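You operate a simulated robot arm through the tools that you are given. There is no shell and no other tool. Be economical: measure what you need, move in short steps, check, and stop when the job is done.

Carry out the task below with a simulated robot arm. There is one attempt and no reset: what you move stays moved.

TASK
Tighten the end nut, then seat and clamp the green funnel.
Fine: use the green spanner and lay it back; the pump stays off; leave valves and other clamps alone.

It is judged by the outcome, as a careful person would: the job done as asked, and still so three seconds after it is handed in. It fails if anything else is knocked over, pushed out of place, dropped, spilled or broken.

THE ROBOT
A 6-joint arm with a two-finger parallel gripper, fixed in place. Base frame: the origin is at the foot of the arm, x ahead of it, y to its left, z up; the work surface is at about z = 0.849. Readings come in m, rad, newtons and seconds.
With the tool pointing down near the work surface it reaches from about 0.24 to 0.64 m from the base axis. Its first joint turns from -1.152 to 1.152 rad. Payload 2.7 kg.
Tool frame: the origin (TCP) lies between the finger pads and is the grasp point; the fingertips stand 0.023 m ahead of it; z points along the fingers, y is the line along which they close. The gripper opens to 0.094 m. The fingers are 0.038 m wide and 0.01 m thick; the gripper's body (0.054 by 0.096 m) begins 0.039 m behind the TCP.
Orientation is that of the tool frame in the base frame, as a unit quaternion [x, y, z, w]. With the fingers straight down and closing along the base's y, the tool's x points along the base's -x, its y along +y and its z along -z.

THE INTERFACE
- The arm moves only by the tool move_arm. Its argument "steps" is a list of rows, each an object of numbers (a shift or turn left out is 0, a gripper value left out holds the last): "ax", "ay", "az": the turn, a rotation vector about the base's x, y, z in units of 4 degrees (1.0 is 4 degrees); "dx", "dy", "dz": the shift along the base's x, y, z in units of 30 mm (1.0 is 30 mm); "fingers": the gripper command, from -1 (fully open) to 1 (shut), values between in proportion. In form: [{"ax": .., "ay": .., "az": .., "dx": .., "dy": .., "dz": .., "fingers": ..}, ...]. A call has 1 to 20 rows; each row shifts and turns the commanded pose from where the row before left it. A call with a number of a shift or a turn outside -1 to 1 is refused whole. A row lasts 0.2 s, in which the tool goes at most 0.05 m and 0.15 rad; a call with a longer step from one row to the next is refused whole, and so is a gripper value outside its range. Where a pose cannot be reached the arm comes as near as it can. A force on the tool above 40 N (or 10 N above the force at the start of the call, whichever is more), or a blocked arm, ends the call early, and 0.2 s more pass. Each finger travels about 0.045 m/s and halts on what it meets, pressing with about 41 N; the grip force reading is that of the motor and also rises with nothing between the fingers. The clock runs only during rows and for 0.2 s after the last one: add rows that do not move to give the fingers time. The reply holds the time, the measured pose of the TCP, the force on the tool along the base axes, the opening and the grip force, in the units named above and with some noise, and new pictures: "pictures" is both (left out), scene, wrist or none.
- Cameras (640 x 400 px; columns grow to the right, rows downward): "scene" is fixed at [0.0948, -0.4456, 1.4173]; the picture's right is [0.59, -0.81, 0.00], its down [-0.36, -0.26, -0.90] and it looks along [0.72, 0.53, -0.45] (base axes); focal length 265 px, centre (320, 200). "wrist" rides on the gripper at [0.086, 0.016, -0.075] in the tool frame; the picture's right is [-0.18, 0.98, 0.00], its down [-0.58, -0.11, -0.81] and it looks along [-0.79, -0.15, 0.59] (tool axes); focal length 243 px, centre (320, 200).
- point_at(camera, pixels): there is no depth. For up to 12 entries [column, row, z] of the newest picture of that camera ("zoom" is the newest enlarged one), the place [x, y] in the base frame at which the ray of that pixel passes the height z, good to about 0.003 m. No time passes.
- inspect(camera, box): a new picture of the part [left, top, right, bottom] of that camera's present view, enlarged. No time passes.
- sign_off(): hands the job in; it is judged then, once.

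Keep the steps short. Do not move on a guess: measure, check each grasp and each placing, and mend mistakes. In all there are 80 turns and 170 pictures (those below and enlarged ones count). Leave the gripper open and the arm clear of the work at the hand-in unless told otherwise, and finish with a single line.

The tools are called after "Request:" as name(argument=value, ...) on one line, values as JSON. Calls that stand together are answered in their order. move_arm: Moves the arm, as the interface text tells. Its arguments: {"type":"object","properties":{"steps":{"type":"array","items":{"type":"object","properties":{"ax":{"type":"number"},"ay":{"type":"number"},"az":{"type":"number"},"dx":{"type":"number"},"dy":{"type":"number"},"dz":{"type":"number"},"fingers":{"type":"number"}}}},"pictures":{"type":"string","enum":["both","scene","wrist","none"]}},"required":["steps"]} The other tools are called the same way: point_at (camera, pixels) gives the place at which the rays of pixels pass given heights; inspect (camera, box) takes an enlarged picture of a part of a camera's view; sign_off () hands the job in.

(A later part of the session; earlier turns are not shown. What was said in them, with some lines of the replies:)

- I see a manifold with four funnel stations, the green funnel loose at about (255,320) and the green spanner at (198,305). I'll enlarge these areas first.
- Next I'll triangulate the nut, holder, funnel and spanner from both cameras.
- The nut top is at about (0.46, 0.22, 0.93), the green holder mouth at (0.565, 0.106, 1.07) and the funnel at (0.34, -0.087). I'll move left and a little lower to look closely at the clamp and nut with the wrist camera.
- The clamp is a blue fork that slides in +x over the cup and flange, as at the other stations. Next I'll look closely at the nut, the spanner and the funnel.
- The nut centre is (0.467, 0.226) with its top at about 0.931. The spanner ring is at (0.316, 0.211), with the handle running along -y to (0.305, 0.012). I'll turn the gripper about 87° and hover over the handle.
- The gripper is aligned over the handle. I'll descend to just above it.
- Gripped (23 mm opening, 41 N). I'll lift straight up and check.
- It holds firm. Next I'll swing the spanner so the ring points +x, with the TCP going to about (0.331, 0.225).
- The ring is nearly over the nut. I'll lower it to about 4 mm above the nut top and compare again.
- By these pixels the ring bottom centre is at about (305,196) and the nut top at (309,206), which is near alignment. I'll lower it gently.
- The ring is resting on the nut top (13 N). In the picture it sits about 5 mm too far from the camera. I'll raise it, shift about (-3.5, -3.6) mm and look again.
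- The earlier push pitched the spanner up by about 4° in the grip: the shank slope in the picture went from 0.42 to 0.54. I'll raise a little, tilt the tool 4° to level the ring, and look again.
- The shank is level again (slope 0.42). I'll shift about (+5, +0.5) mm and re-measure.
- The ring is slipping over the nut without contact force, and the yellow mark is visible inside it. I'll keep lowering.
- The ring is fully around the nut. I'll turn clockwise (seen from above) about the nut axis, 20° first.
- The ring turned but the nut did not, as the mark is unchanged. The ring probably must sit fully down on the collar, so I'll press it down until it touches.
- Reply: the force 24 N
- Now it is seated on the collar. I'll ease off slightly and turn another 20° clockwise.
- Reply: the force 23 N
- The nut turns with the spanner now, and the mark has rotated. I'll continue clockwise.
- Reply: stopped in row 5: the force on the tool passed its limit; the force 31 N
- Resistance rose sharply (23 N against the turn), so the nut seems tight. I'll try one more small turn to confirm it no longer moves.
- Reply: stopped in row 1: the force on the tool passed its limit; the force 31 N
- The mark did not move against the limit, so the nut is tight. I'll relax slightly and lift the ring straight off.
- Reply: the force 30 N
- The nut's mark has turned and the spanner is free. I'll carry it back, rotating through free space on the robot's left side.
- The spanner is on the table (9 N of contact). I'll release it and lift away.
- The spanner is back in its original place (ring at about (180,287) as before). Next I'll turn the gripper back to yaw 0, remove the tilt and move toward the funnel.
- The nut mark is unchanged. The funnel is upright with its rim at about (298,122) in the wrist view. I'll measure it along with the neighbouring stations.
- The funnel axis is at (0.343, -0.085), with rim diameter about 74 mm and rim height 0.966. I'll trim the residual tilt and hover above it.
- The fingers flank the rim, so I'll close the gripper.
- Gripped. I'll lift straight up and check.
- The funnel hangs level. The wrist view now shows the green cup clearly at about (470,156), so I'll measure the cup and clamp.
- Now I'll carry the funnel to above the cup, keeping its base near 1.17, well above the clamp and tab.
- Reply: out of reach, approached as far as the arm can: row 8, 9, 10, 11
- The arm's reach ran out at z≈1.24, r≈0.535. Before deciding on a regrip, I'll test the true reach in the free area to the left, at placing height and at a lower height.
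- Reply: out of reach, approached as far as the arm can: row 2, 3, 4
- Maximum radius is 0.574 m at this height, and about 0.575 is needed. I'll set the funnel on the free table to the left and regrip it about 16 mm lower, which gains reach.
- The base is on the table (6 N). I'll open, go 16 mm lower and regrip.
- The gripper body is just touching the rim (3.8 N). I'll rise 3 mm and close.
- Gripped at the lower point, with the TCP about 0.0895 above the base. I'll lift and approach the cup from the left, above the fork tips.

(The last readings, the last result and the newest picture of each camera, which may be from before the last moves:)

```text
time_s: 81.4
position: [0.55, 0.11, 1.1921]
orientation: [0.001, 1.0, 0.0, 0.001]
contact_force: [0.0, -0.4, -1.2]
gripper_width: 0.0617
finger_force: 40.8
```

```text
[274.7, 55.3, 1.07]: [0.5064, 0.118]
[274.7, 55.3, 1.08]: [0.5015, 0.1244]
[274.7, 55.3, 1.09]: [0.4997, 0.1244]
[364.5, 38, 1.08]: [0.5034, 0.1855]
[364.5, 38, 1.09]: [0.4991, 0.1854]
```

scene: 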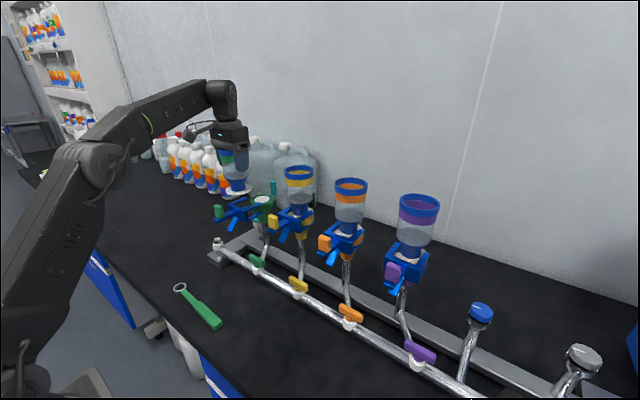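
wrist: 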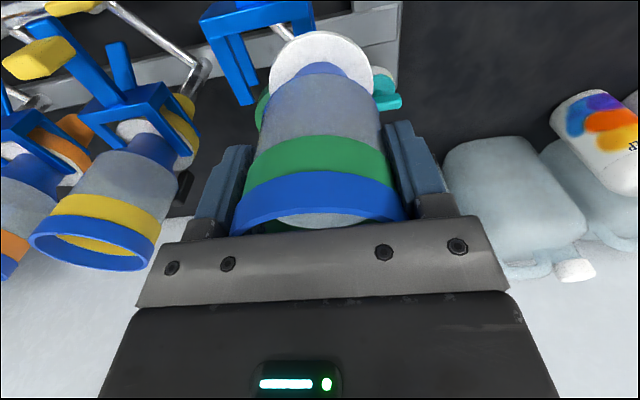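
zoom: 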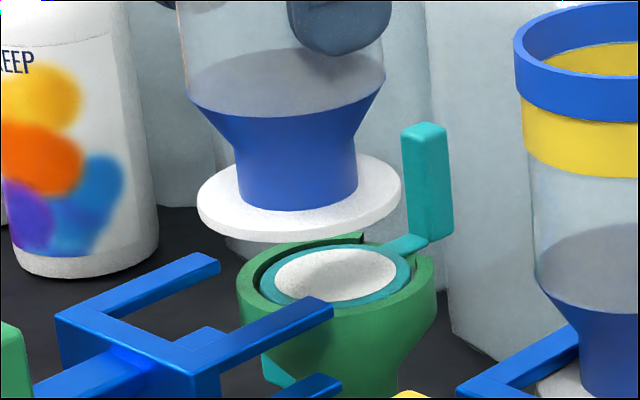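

The fork tips are at about x=0.538, y=0.080/0.143, just clear of where the flange will land. I'll go closer and lower to base ≈1.083, then compare again.

Request:
move_arm(steps=[{"dx": 0.13, "dy": -0.1, "dz": -0.3}, {"dx": 0.13, "dy": -0.06, "dz": -0.35}, {}], pictures="wrist")

Request:
inspect(camera="scene", box=[240, 175, 290, 215])

Request:
inspect(camera="wrist", box=[240, 0, 400, 100])

```text
time_s: 82.2
position: [0.5575, 0.105, 1.1711]
orientation: [0.002, 1.0, 0.0, 0.001]
contact_force: [-0.6, 0.0, -1.2]
gripper_width: 0.0617
finger_force: 40.9
```

wrist: 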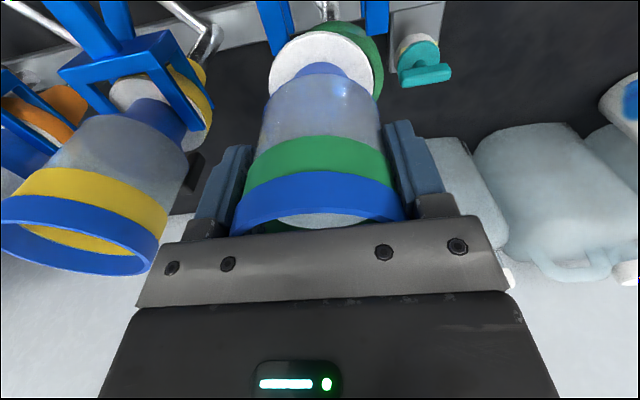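

```text
10.00 times, centred on (265, 195) of scene
```

zoom: 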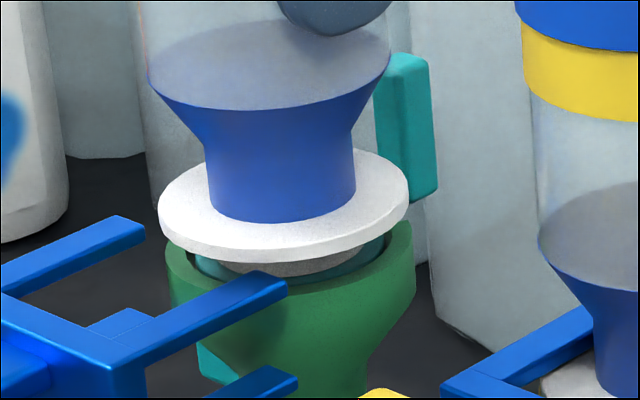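

```text
4.00 times, centred on (320, 50) of wrist
```

zoom: 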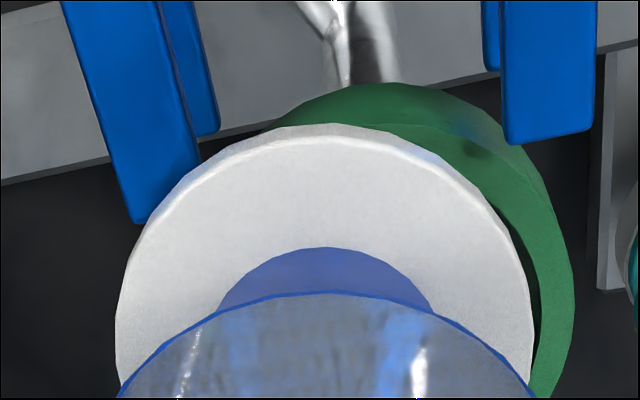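

Request:
point_at(camera="wrist", pixels=[[335, 66, 1.06], [335, 66, 1.065], [335, 66, 1.07], [321, 79.5, 1.088], [268.7, 80, 1.088], [373, 80, 1.088], [274, 55, 1.075], [358, 36, 1.075]])

Request:
point_at(camera="zoom", pixels=[[380, 265, 1.065]])

Request:
point_at(camera="scene", pixels=[[261.4, 194.8, 1.088], [262, 199.1, 1.06], [262, 199.1, 1.065], [262, 199.1, 1.07], [248.8, 194.8, 1.088], [274, 194.8, 1.088], [249.5, 199.1, 1.065], [274.5, 199.1, 1.065]])

```text
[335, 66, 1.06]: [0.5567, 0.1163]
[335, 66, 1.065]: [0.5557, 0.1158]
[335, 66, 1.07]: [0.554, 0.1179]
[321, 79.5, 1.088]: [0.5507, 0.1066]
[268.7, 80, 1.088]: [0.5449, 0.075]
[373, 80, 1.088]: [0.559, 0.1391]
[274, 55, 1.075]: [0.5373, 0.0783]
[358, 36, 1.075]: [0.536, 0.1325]
```

```text
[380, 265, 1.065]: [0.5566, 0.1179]
```

```text
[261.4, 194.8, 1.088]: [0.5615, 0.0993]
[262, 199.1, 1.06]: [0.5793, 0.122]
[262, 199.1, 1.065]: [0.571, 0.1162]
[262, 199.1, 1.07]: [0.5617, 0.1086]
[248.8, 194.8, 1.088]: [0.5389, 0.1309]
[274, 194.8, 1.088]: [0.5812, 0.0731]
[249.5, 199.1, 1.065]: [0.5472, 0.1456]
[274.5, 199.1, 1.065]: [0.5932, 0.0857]
```

Combining the views, the cup centre is about (+7.5, +8.5) mm from the flange and the cup top is at about 1.066. I'll shift most of that and lower to a gap of about 8 mm.

Request:
move_arm(steps=[{"dx": 0.1, "dy": 0.13, "dz": -0.13}, {"dx": 0.13, "dy": 0.13, "dz": -0.13}, {}], pictures="wrist")

Request:
inspect(camera="scene", box=[240, 175, 290, 215])

Request:
inspect(camera="wrist", box=[240, 0, 400, 100])

```text
time_s: 83.0
position: [0.5639, 0.1133, 1.164]
orientation: [0.002, 1.0, 0.0, 0.001]
contact_force: [0.5, -0.3, -0.7]
gripper_width: 0.0621
finger_force: 41.2
```

wrist: 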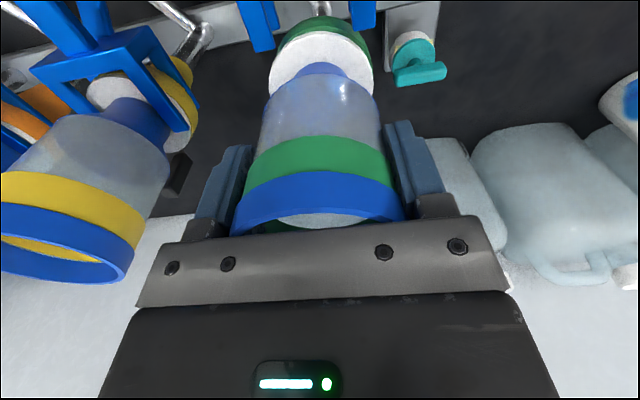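

```text
10.00 times, centred on (265, 195) of scene
```

zoom: 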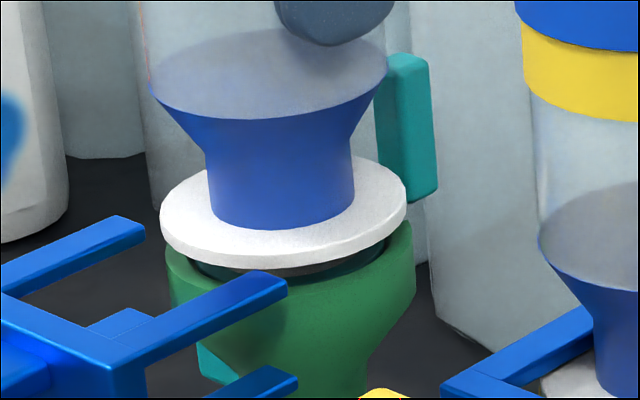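

```text
4.00 times, centred on (320, 50) of wrist
```

zoom: 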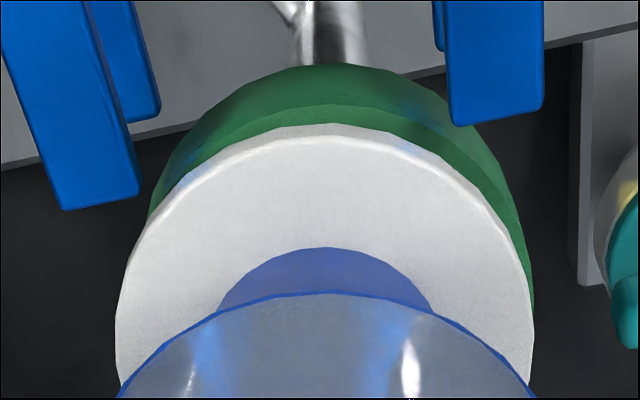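

Request:
move_arm(steps=[{"dx": 0.04, "dy": 0.03, "dz": -0.1}, {"dx": 0.04, "dy": 0.015, "dz": -0.07}, {}], pictures="wrist")

Request:
inspect(camera="scene", box=[240, 175, 290, 215])

Request:
inspect(camera="wrist", box=[240, 0, 400, 100])

```text
time_s: 83.8
position: [0.5679, 0.115, 1.1592]
orientation: [0.001, 1.0, 0.0, -0.001]
contact_force: [-0.1, 0.7, -1.5]
gripper_width: 0.0618
finger_force: 41.1
```

wrist: 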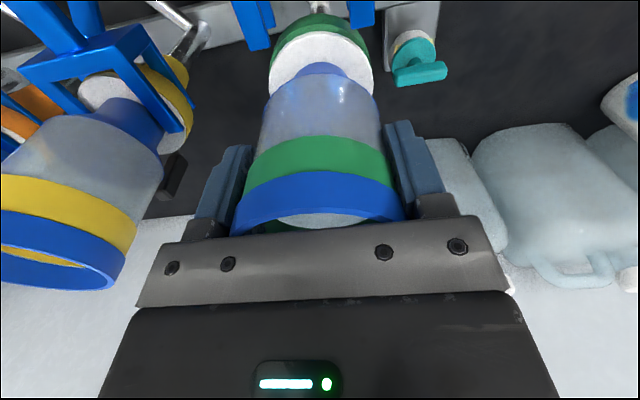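

```text
10.00 times, centred on (265, 195) of scene
```

zoom: 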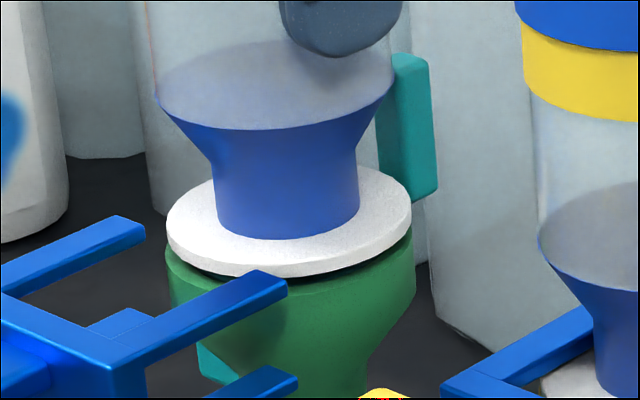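

```text
4.00 times, centred on (320, 50) of wrist
```

zoom: 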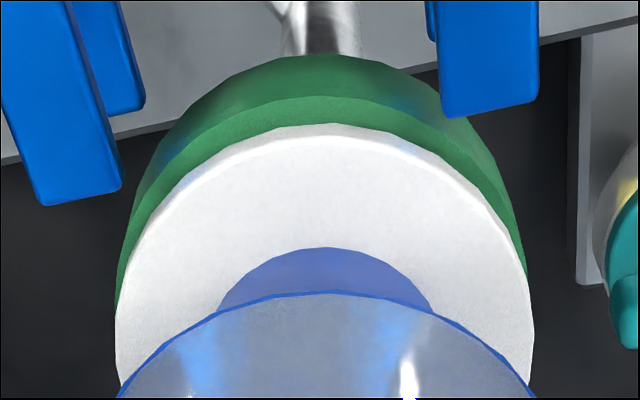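

The flange is now concentric with the cup in both views, within about a millimetre. I'll lower gently until contact.

Request:
move_arm(steps=[{"dz": -0.05}, {"dz": -0.05}, {}], pictures="none")

Request:
inspect(camera="scene", box=[240, 175, 290, 215])

Request:
inspect(camera="wrist", box=[240, 0, 400, 100])

```text
time_s: 84.6
position: [0.5676, 0.1149, 1.1561]
orientation: [0.002, 1.0, 0.0, 0.001]
contact_force: [-0.1, -0.2, -1.5]
gripper_width: 0.0618
finger_force: 41.1
```

```text
10.00 times, centred on (265, 195) of scene
```

zoom: 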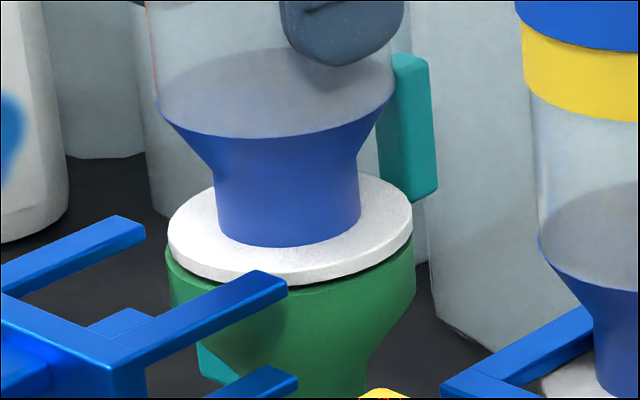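

```text
4.00 times, centred on (320, 50) of wrist
```

zoom: 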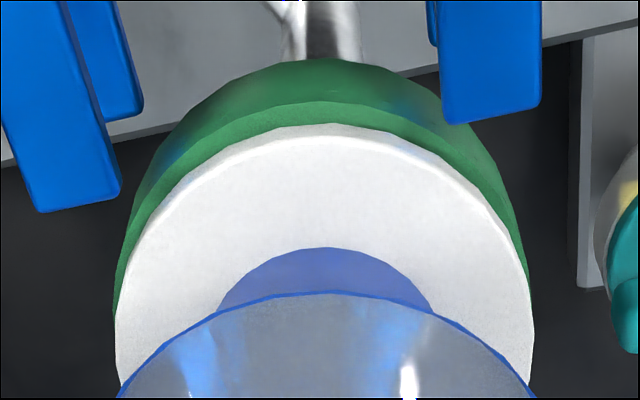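

Request:
move_arm(steps=[{"dz": -0.05}, {"dz": -0.04}, {}], pictures="none")

Request:
inspect(camera="scene", box=[240, 175, 290, 215])

Request:
inspect(camera="wrist", box=[240, 0, 400, 100])

```text
time_s: 85.4
position: [0.5672, 0.1153, 1.1534]
orientation: [0.002, 1.0, 0.001, 0.002]
contact_force: [-0.8, -0.3, 5.5]
gripper_width: 0.0619
finger_force: 41.2
```

```text
10.00 times, centred on (265, 195) of scene
```

zoom: 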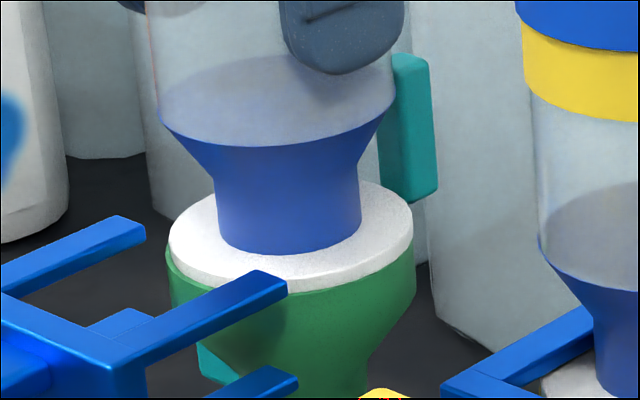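

```text
4.00 times, centred on (320, 50) of wrist
```

zoom: 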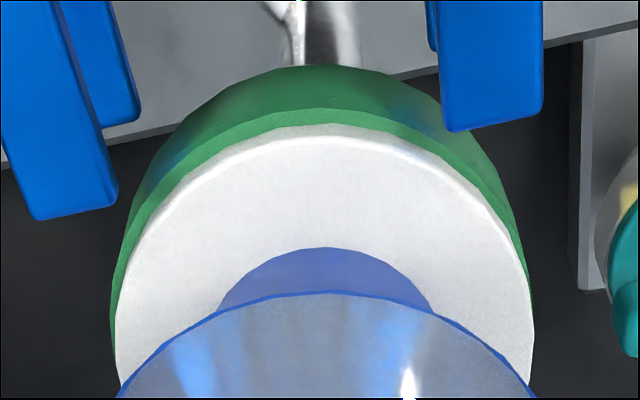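

Contact (about 7 N). The flange sits about 1–2 mm too far from the cameras, so I'll lift 2 mm, shift (-1.6, -1.0) mm and set it down again.

Request:
move_arm(steps=[{"dz": 0.07}, {"dx": -0.055, "dy": -0.033}, {"dz": -0.04}, {"dz": -0.04}, {}], pictures="none")

Request:
inspect(camera="scene", box=[240, 175, 290, 215])

Request:
inspect(camera="wrist", box=[240, 0, 400, 100])

```text
time_s: 86.6
position: [0.5647, 0.1136, 1.1555]
orientation: [0.002, 1.0, 0.0, 0.003]
contact_force: [1.1, 3.8, 15.8]
gripper_width: 0.0619
finger_force: 41.5
```

```text
10.00 times, centred on (265, 195) of scene
```

zoom: 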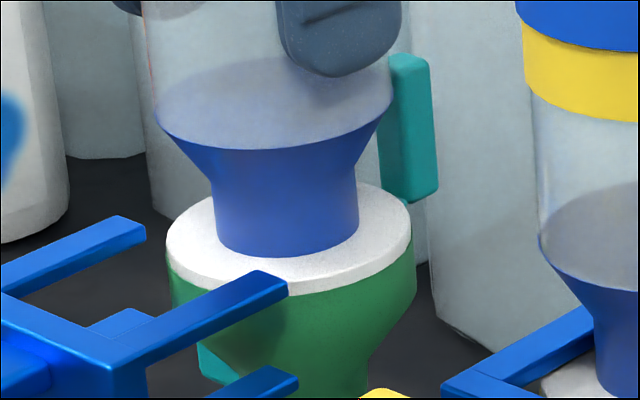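

```text
4.00 times, centred on (320, 50) of wrist
```

zoom: 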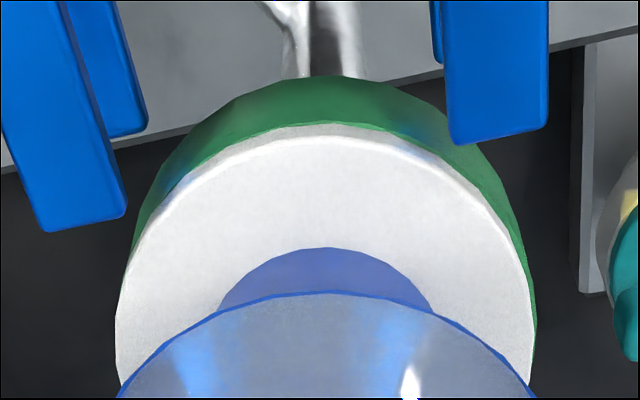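

At this spot the flange stops 2 mm higher (16 N at z=1.1555), so it is riding on the lip. The earlier spot let it sit lower, inside the lip. I'll lift, go back there and press gently.

Request:
move_arm(steps=[{"dz": 0.1}, {"dx": 0.055, "dy": 0.025}, {"dz": -0.05}, {"dz": -0.05}, {}], pictures="none")

Request:
move_arm(steps=[{"dz": -0.04}, {}], pictures="none")

Request:
inspect(camera="scene", box=[240, 175, 290, 215])

Request:
inspect(camera="wrist", box=[240, 0, 400, 100])

```text
time_s: 87.8
position: [0.5663, 0.1145, 1.1538]
orientation: [0.001, 1.0, 0.0, 0.0]
contact_force: [-20.6, 4.2, 13.2]
gripper_width: 0.062
finger_force: 40.8
```

```text
time_s: 88.4
position: [0.5668, 0.1139, 1.1534]
orientation: [0.001, 1.0, 0.0, 0.002]
contact_force: [-19.8, 5.9, 21.4]
gripper_width: 0.0619
finger_force: 41.4
```

```text
10.00 times, centred on (265, 195) of scene
```

zoom: 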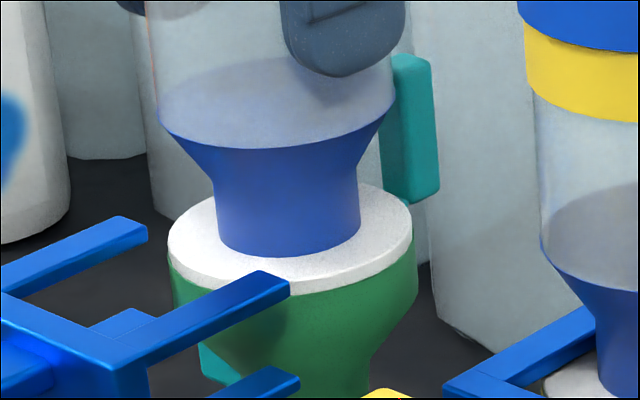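

```text
4.00 times, centred on (320, 50) of wrist
```

zoom: 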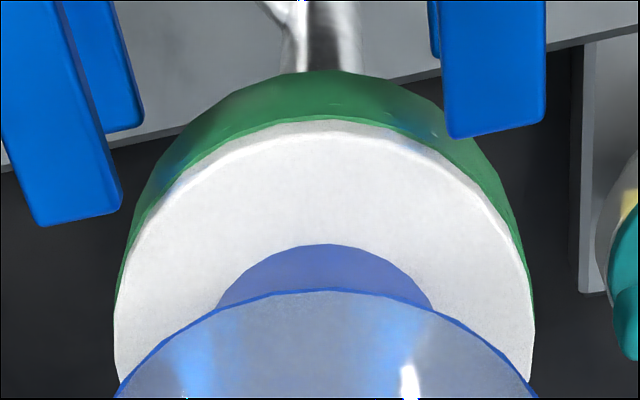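

The 20 N lateral force shows I dragged the funnel while it was pressed. Re-reading the pictures, the second spot was the concentric one, with the rims flush all round. I'll lift properly clear, go back to it and set down lightly.

Request:
move_arm(steps=[{"dz": 0.15}, {"dz": 0.1}, {}], pictures="none")

Request:
inspect(camera="scene", box=[240, 175, 290, 215])

Request:
inspect(camera="wrist", box=[240, 0, 400, 100])

```text
time_s: 89.2
position: [0.5692, 0.1146, 1.1576]
orientation: [0.001, 1.0, 0.0, 0.0]
contact_force: [0.2, -0.7, -1.7]
gripper_width: 0.0618
finger_force: 41.1
```

```text
10.00 times, centred on (265, 195) of scene
```

zoom: 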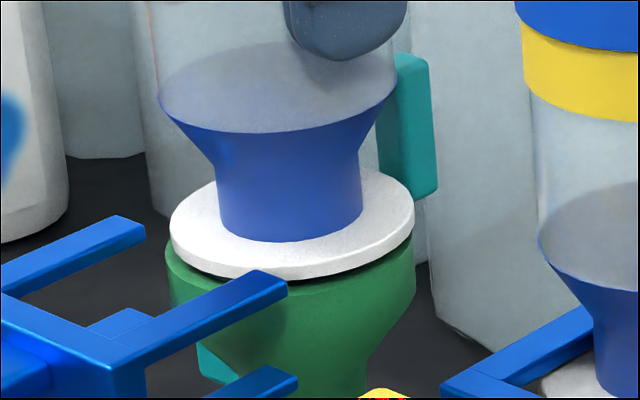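

```text
4.00 times, centred on (320, 50) of wrist
```

zoom: 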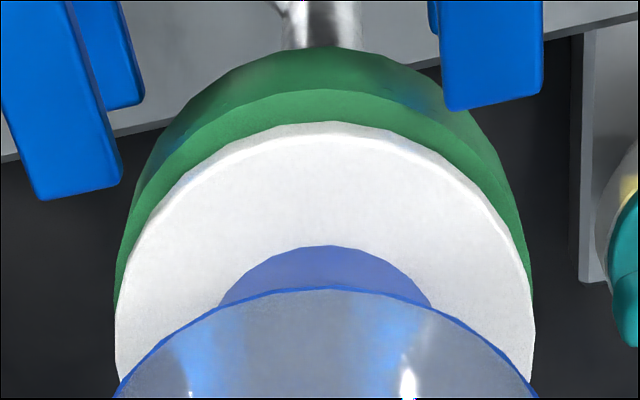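

Request:
move_arm(steps=[{"dx": -0.08, "dy": -0.01}, {"dz": -0.05}, {"dz": -0.05}, {}], pictures="none")

Request:
inspect(camera="scene", box=[240, 175, 290, 215])

Request:
inspect(camera="wrist", box=[240, 0, 400, 100])

```text
time_s: 90.2
position: [0.5656, 0.1148, 1.1553]
orientation: [0.002, 1.0, -0.001, 0.0]
contact_force: [-0.7, -0.2, -2.0]
gripper_width: 0.0619
finger_force: 40.6
```

```text
10.00 times, centred on (265, 195) of scene
```

zoom: 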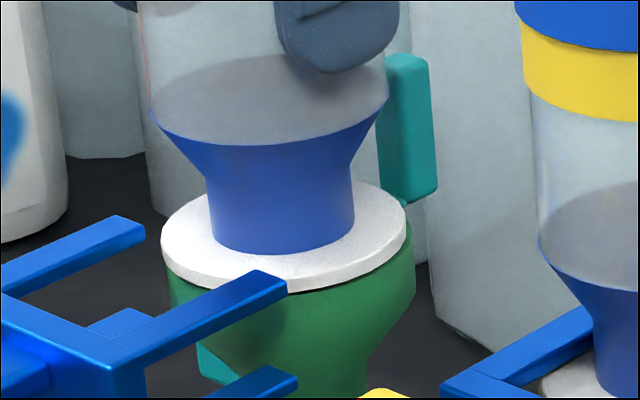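

```text
4.00 times, centred on (320, 50) of wrist
```

zoom: 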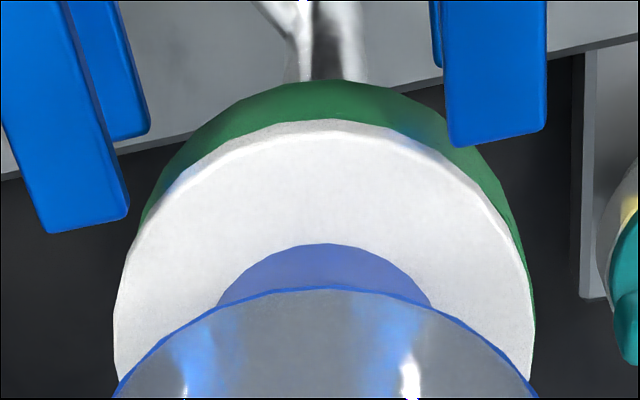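

Request:
move_arm(steps=[{"dx": 0.057, "dy": -0.005}, {}, {"dz": -0.03}, {}], pictures="none")

Request:
inspect(camera="scene", box=[240, 175, 290, 215])

Request:
inspect(camera="wrist", box=[240, 0, 400, 100])

```text
time_s: 91.2
position: [0.5675, 0.1157, 1.156]
orientation: [0.002, 1.0, 0.0, 0.0]
contact_force: [0.2, 0.7, -2.6]
gripper_width: 0.0618
finger_force: 40.9
```

```text
10.00 times, centred on (265, 195) of scene
```

zoom: 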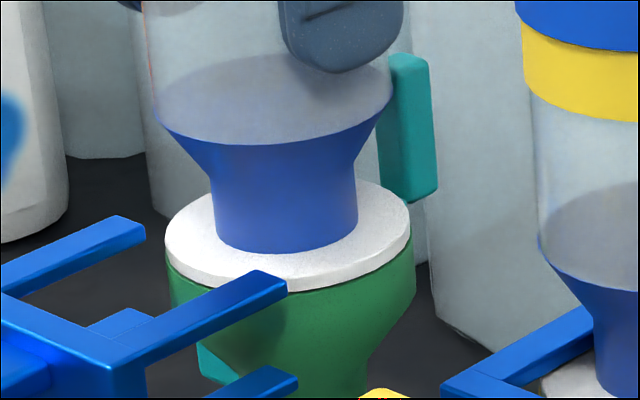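

```text
4.00 times, centred on (320, 50) of wrist
```

zoom: 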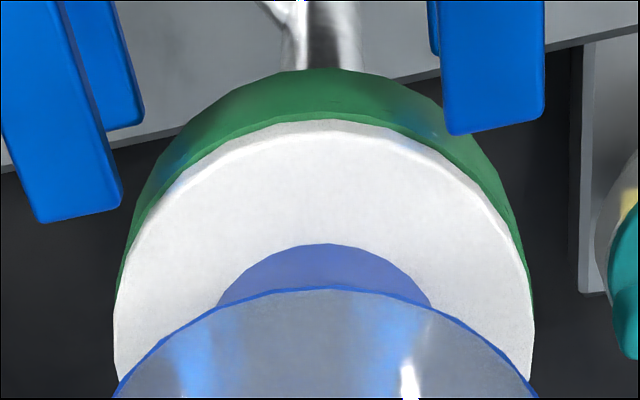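

Now it is concentric within about 1 mm in both views, with a small remaining gap. I'll lower to contact.

Request:
move_arm(steps=[{"dz": -0.04}, {"dx": 0.01}, {"dz": -0.03}, {}], pictures="none")

```text
time_s: 92.2
position: [0.5661, 0.1145, 1.1539]
orientation: [0.001, 1.0, 0.0, 0.002]
contact_force: [-4.6, 5.0, 4.8]
gripper_width: 0.062
finger_force: 40.7
```

Request:
inspect(camera="scene", box=[240, 165, 290, 215])

Request:
inspect(camera="wrist", box=[240, 0, 400, 100])

```text
8.00 times, centred on (265, 190) of scene
```

zoom: 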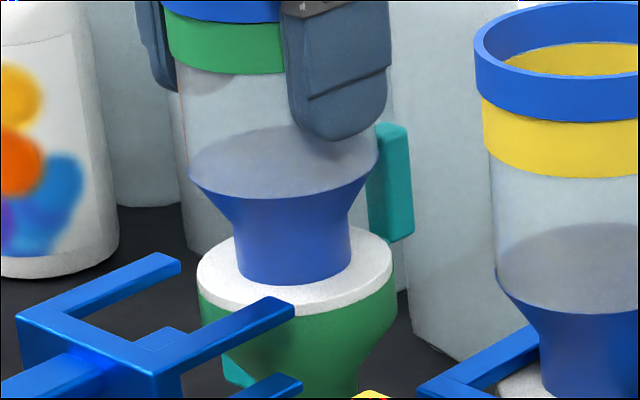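

```text
4.00 times, centred on (320, 50) of wrist
```

zoom: 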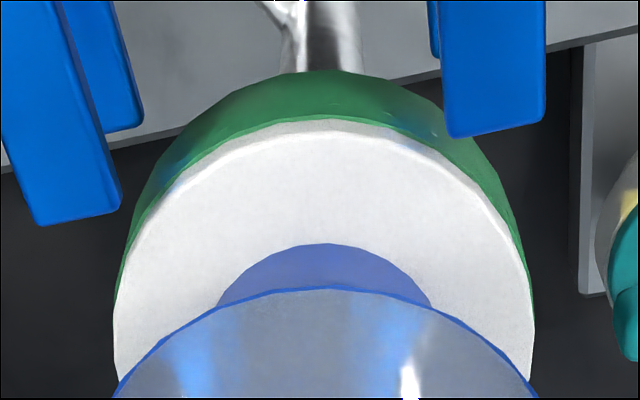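

The flange is flush with the cup. I'll give one gentle press, then release and watch whether it stays.

Request:
move_arm(steps=[{"dz": -0.05}, {}, {"dz": 0.05}, {"fingers": 0.2}, {"fingers": -0.4}, {"fingers": -1}, {}, {}, {}, {}], pictures="both")

Request:
inspect(camera="scene", box=[240, 165, 290, 215])

```text
time_s: 94.4
position: [0.5665, 0.1139, 1.1525]
orientation: [0.002, 1.0, 0.0, 0.001]
contact_force: [0.3, -0.4, 0.2]
gripper_width: 0.0939
finger_force: 0.0
```

scene: 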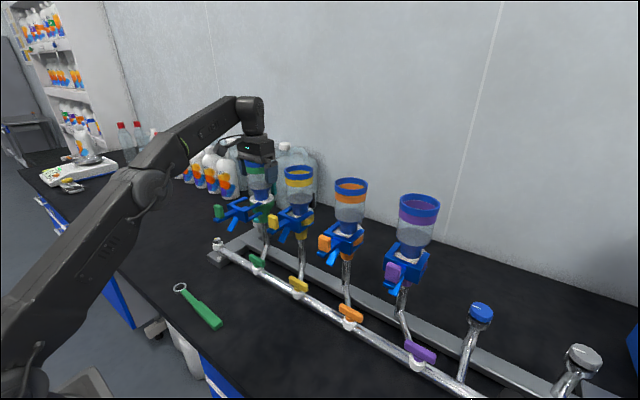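
wrist: 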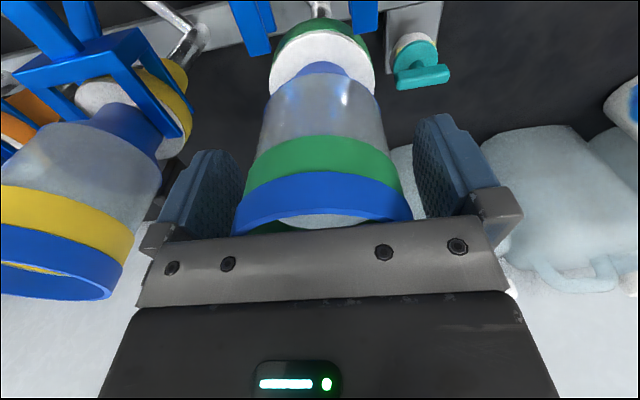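

```text
8.00 times, centred on (265, 190) of scene
```

zoom: 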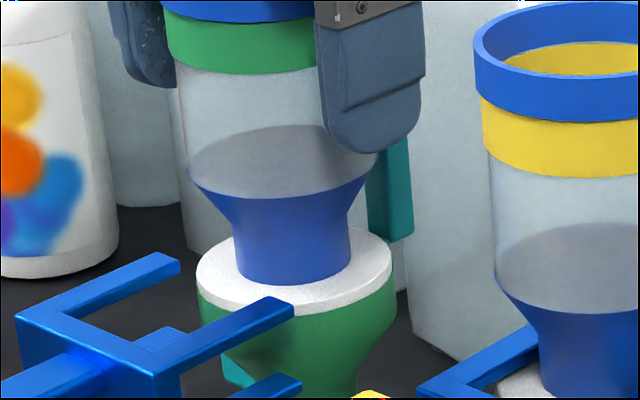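

The funnel stands by itself. I'll raise 6 mm for clearance and withdraw straight back along -x with the fingers straddling it.

Request:
move_arm(steps=[{"dz": 0.17}, {"dx": -0.15, "dz": 0.05}, {"dx": -0.4}, {"dx": -0.6}, {"dx": -0.8}, {"dx": -0.8}, {"dx": -0.8, "dz": 0.2}, {"dx": -0.6, "dz": 0.6}, {"dz": 0.8}, {}], pictures="both")

Request:
inspect(camera="scene", box=[210, 140, 310, 230])

Request:
inspect(camera="wrist", box=[220, 0, 420, 200])

```text
time_s: 96.6
position: [0.4427, 0.1144, 1.2079]
orientation: [0.002, 1.0, 0.0, -0.001]
contact_force: [0.4, -0.2, -0.1]
gripper_width: 0.094
finger_force: 0.0
```

scene: 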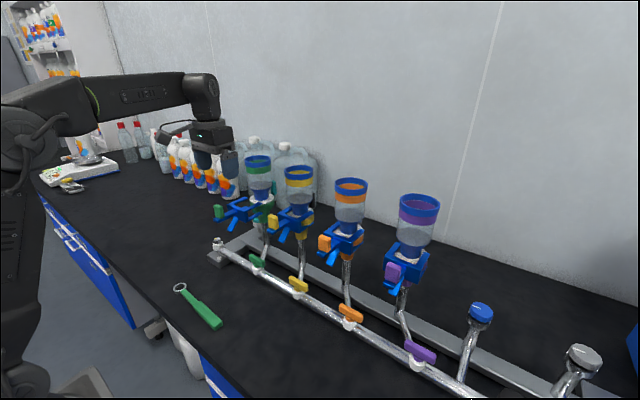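
wrist: 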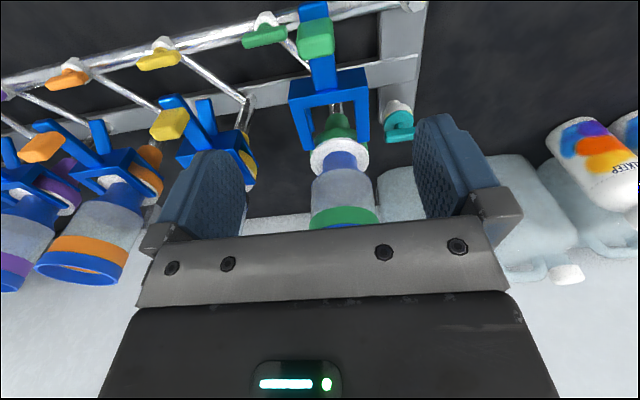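

```text
4.44 times, centred on (260, 185) of scene
```

zoom: 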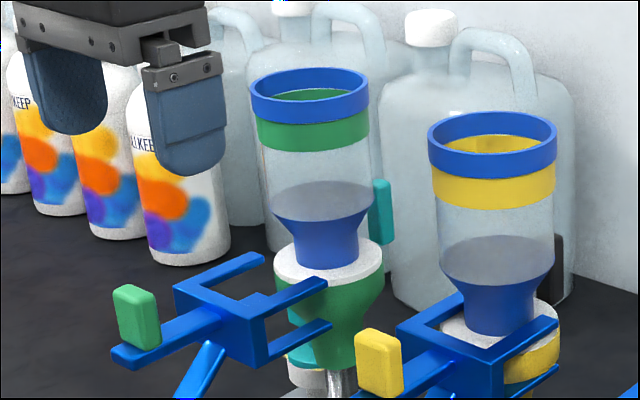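

```text
2.00 times, centred on (320, 100) of wrist
```

zoom: 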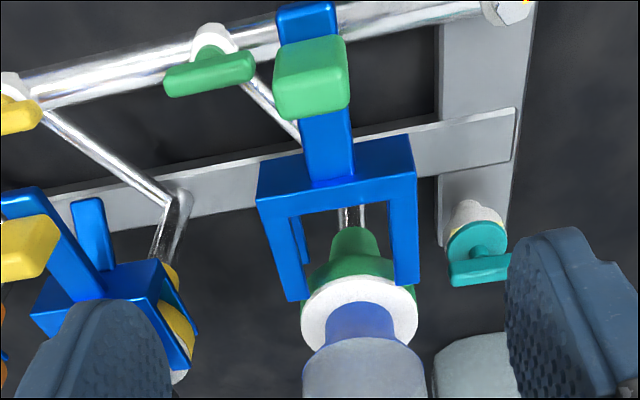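

The funnel is seated like its neighbours. Now for the clamp: I'll measure the green knob and the yellow (closed) knob for reference.

Request:
inspect(camera="wrist", box=[280, 0, 360, 70])

Request:
inspect(camera="scene", box=[205, 190, 255, 230])

Request:
point_at(camera="wrist", pixels=[[316, 47, 1.11], [316, 47, 1.12], [300, 47, 1.11], [333, 45, 1.11], [315, 30, 1.1], [170, 124, 1.11]])

Request:
point_at(camera="scene", pixels=[[217.7, 206, 1.11], [217.7, 206, 1.12], [217.7, 206, 1.1], [272, 216.5, 1.11]])

```text
5.71 times, centred on (320, 35) of wrist
```

zoom: 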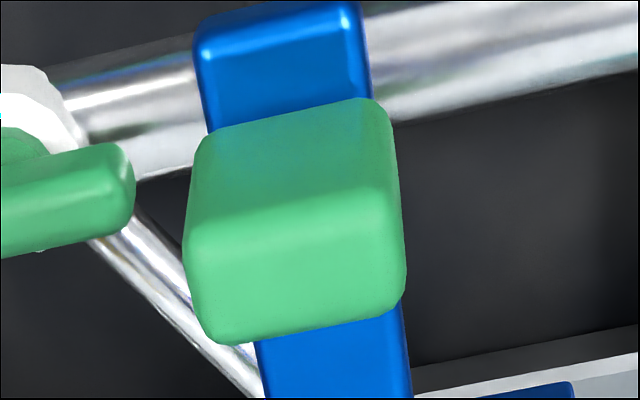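

```text
10.00 times, centred on (230, 210) of scene
```

zoom: 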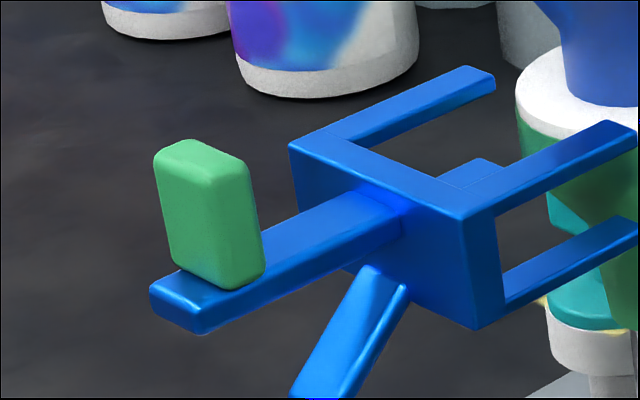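

```text
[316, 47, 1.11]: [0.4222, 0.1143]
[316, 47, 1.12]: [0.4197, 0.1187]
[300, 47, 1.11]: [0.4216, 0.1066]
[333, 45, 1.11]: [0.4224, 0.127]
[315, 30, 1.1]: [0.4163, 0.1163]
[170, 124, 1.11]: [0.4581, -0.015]
```

```text
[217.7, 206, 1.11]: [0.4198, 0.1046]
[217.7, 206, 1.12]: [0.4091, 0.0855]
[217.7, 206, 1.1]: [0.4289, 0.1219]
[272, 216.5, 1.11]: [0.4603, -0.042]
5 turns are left
```

Only a few turns are left, so I'll batch. The knob is at (0.421, 0.114), top about 1.105, and the closed yellow knob is about 38 mm further in +x. I'll close the fingers behind the knob, descend to z≈1.108 and push +x in small steps, with the force limit as guard.

Request:
move_arm(steps=[{"dx": -0.7, "fingers": 1}, {"dx": -0.8}, {"dx": -0.7}, {}, {}, {}, {"dz": -1}, {"dz": -1}, {"dz": -1}, {"dz": -0.3}, {}], pictures="none")

Request:
inspect(camera="scene", box=[190, 150, 290, 230])

Request:
move_arm(steps=[{"dx": 0.2}, {"dx": 0.2}, {"dx": 0.15}, {"dx": 0.15}, {"dx": 0.15}, {"dx": 0.15}, {"dx": 0.15}, {"dx": 0.15}, {"dx": 0.15}, {"dx": 0.15}, {"dx": 0.15}, {}], pictures="both")

Request:
inspect(camera="scene", box=[210, 150, 310, 230])

```text
time_s: 99.0
position: [0.3752, 0.1134, 1.1073]
orientation: [0.002, 1.0, 0.0, 0.001]
contact_force: [0.6, 0.2, -0.4]
gripper_width: 0.0
finger_force: 40.9
```

```text
5.00 times, centred on (240, 190) of scene
```

zoom: 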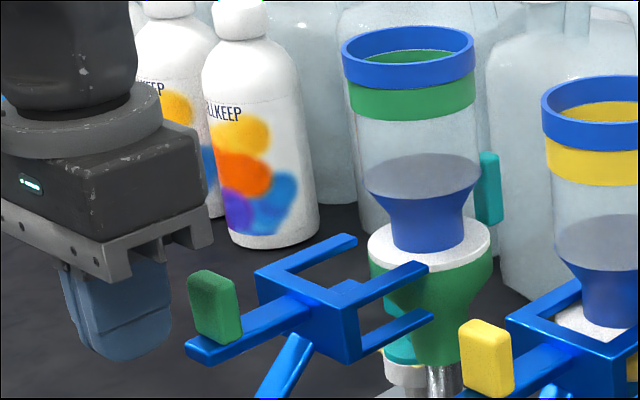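

```text
time_s: 101.6
position: [0.4289, 0.1141, 1.1092]
orientation: [0.002, 1.0, 0.0, 0.001]
contact_force: [-0.6, -0.3, -1.5]
gripper_width: 0.0
finger_force: 40.9
```

scene: 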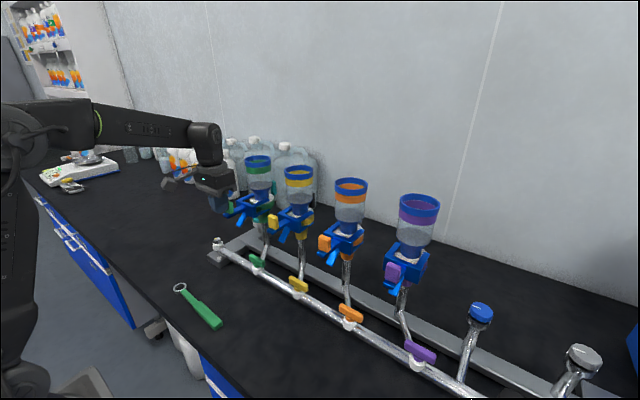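
wrist: 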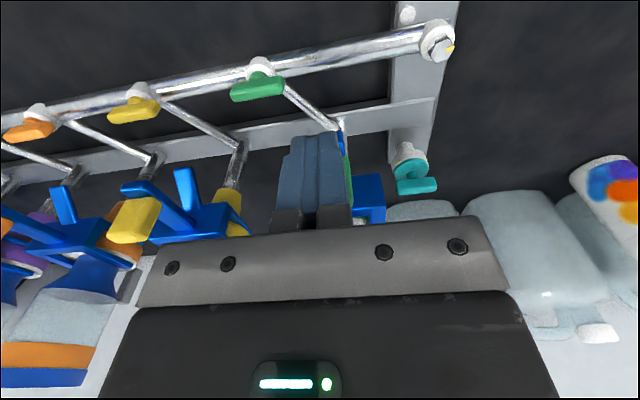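

```text
5.00 times, centred on (260, 190) of scene
4 turns are left
```

zoom: 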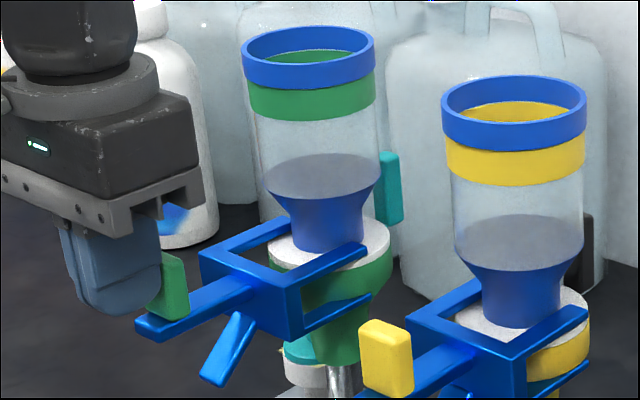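

The clamp slides freely over the flange. Compared with yellow, it needs about 20 mm more, so I'll continue pushing in 3 mm steps.

Request:
move_arm(steps=[{"dx": 0.1}, {"dx": 0.1}, {"dx": 0.1}, {"dx": 0.1}, {"dx": 0.1}, {"dx": 0.1}, {"dx": 0.1}, {}], pictures="wrist")

Request:
inspect(camera="scene", box=[210, 150, 310, 230])

```text
time_s: 103.2
position: [0.445, 0.1147, 1.1099]
orientation: [0.001, 1.0, -0.001, -0.007]
contact_force: [-14.2, -1.3, 5.9]
gripper_width: 0.0002
finger_force: 41.2
stopped in row 7: the force on the tool passed its limit (the readings are from after the stop); the commanded pose is now the measured one
```

wrist: 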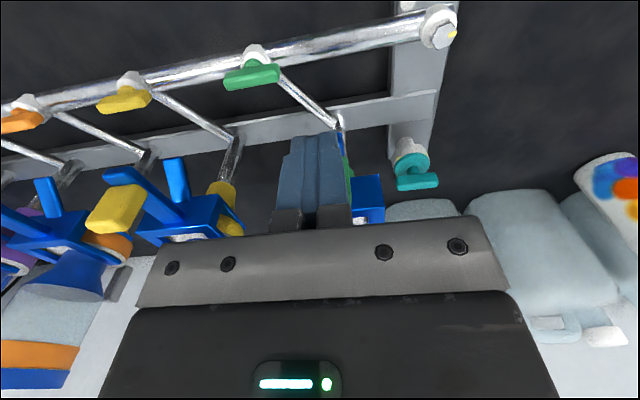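

```text
5.00 times, centred on (260, 190) of scene
3 turns are left
```

zoom: 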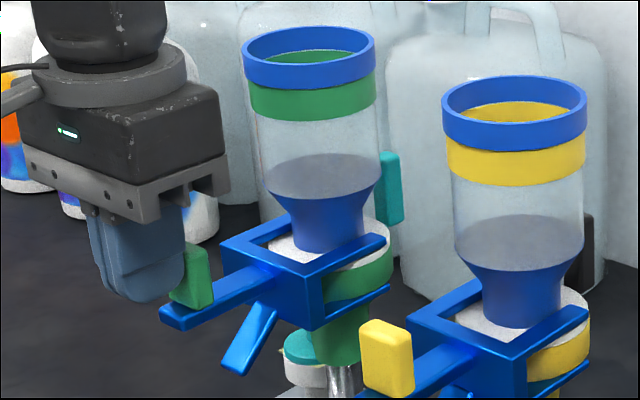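

The clamp hit its stop, and its position now matches the yellow station. I'll back off along -x, rise, open the gripper and check.

Request:
move_arm(steps=[{"dx": -0.3}, {"dx": -0.7}, {"dx": -0.8}, {"dx": -0.5, "dz": 0.6}, {"dz": 1}, {"dz": 1}, {"dz": 1, "fingers": -1}, {"dz": 0.5}, {"dx": -0.8}, {}, {}, {}, {}], pictures="both")

Request:
inspect(camera="scene", box=[200, 150, 310, 270])

Request:
inspect(camera="wrist", box=[240, 0, 440, 200])

```text
time_s: 106.0
position: [0.3542, 0.1152, 1.2339]
orientation: [0.001, 1.0, 0.001, -0.005]
contact_force: [0.0, 0.3, 0.5]
gripper_width: 0.0943
finger_force: 0.0
```

scene: 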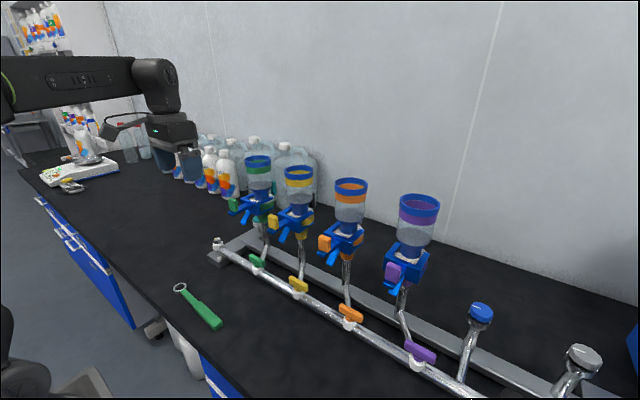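
wrist: 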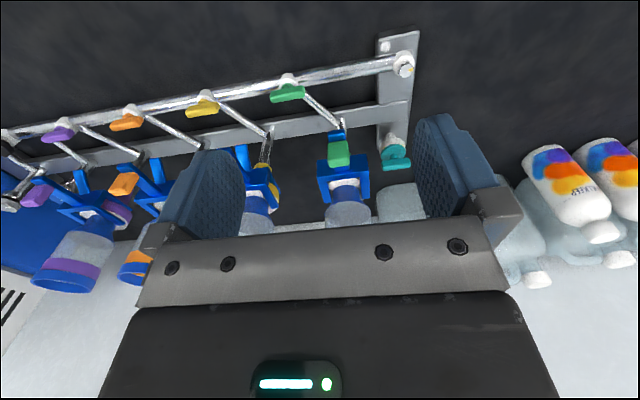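

```text
3.33 times, centred on (255, 210) of scene
```

zoom: 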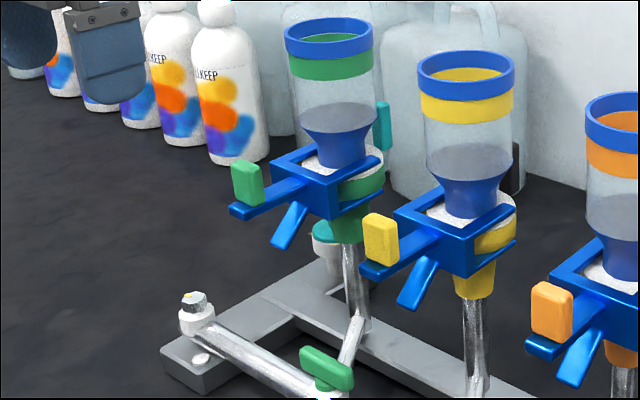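

```text
2.00 times, centred on (340, 100) of wrist
2 turns are left
```

zoom: 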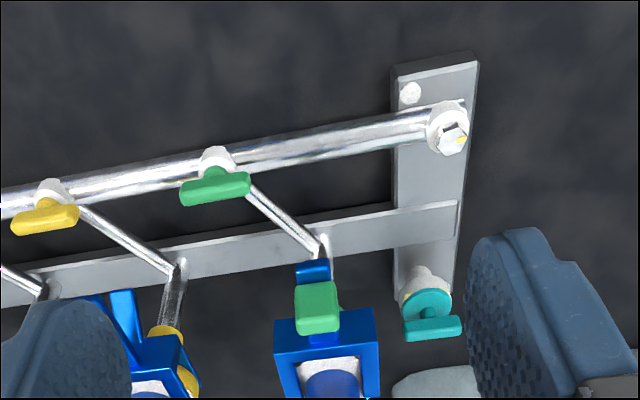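

The nut is tight, the spanner is laid back, and the funnel is seated and clamped like its neighbours. The valves are as they were, the gripper is open and the arm is clear, so I'll hand in.

Request:
sign_off()

```text
The job is handed in.
```

The end nut is tightened, the green spanner is back in its place, the green funnel is seated and clamped, and I left the pump, valves and other clamps alone.
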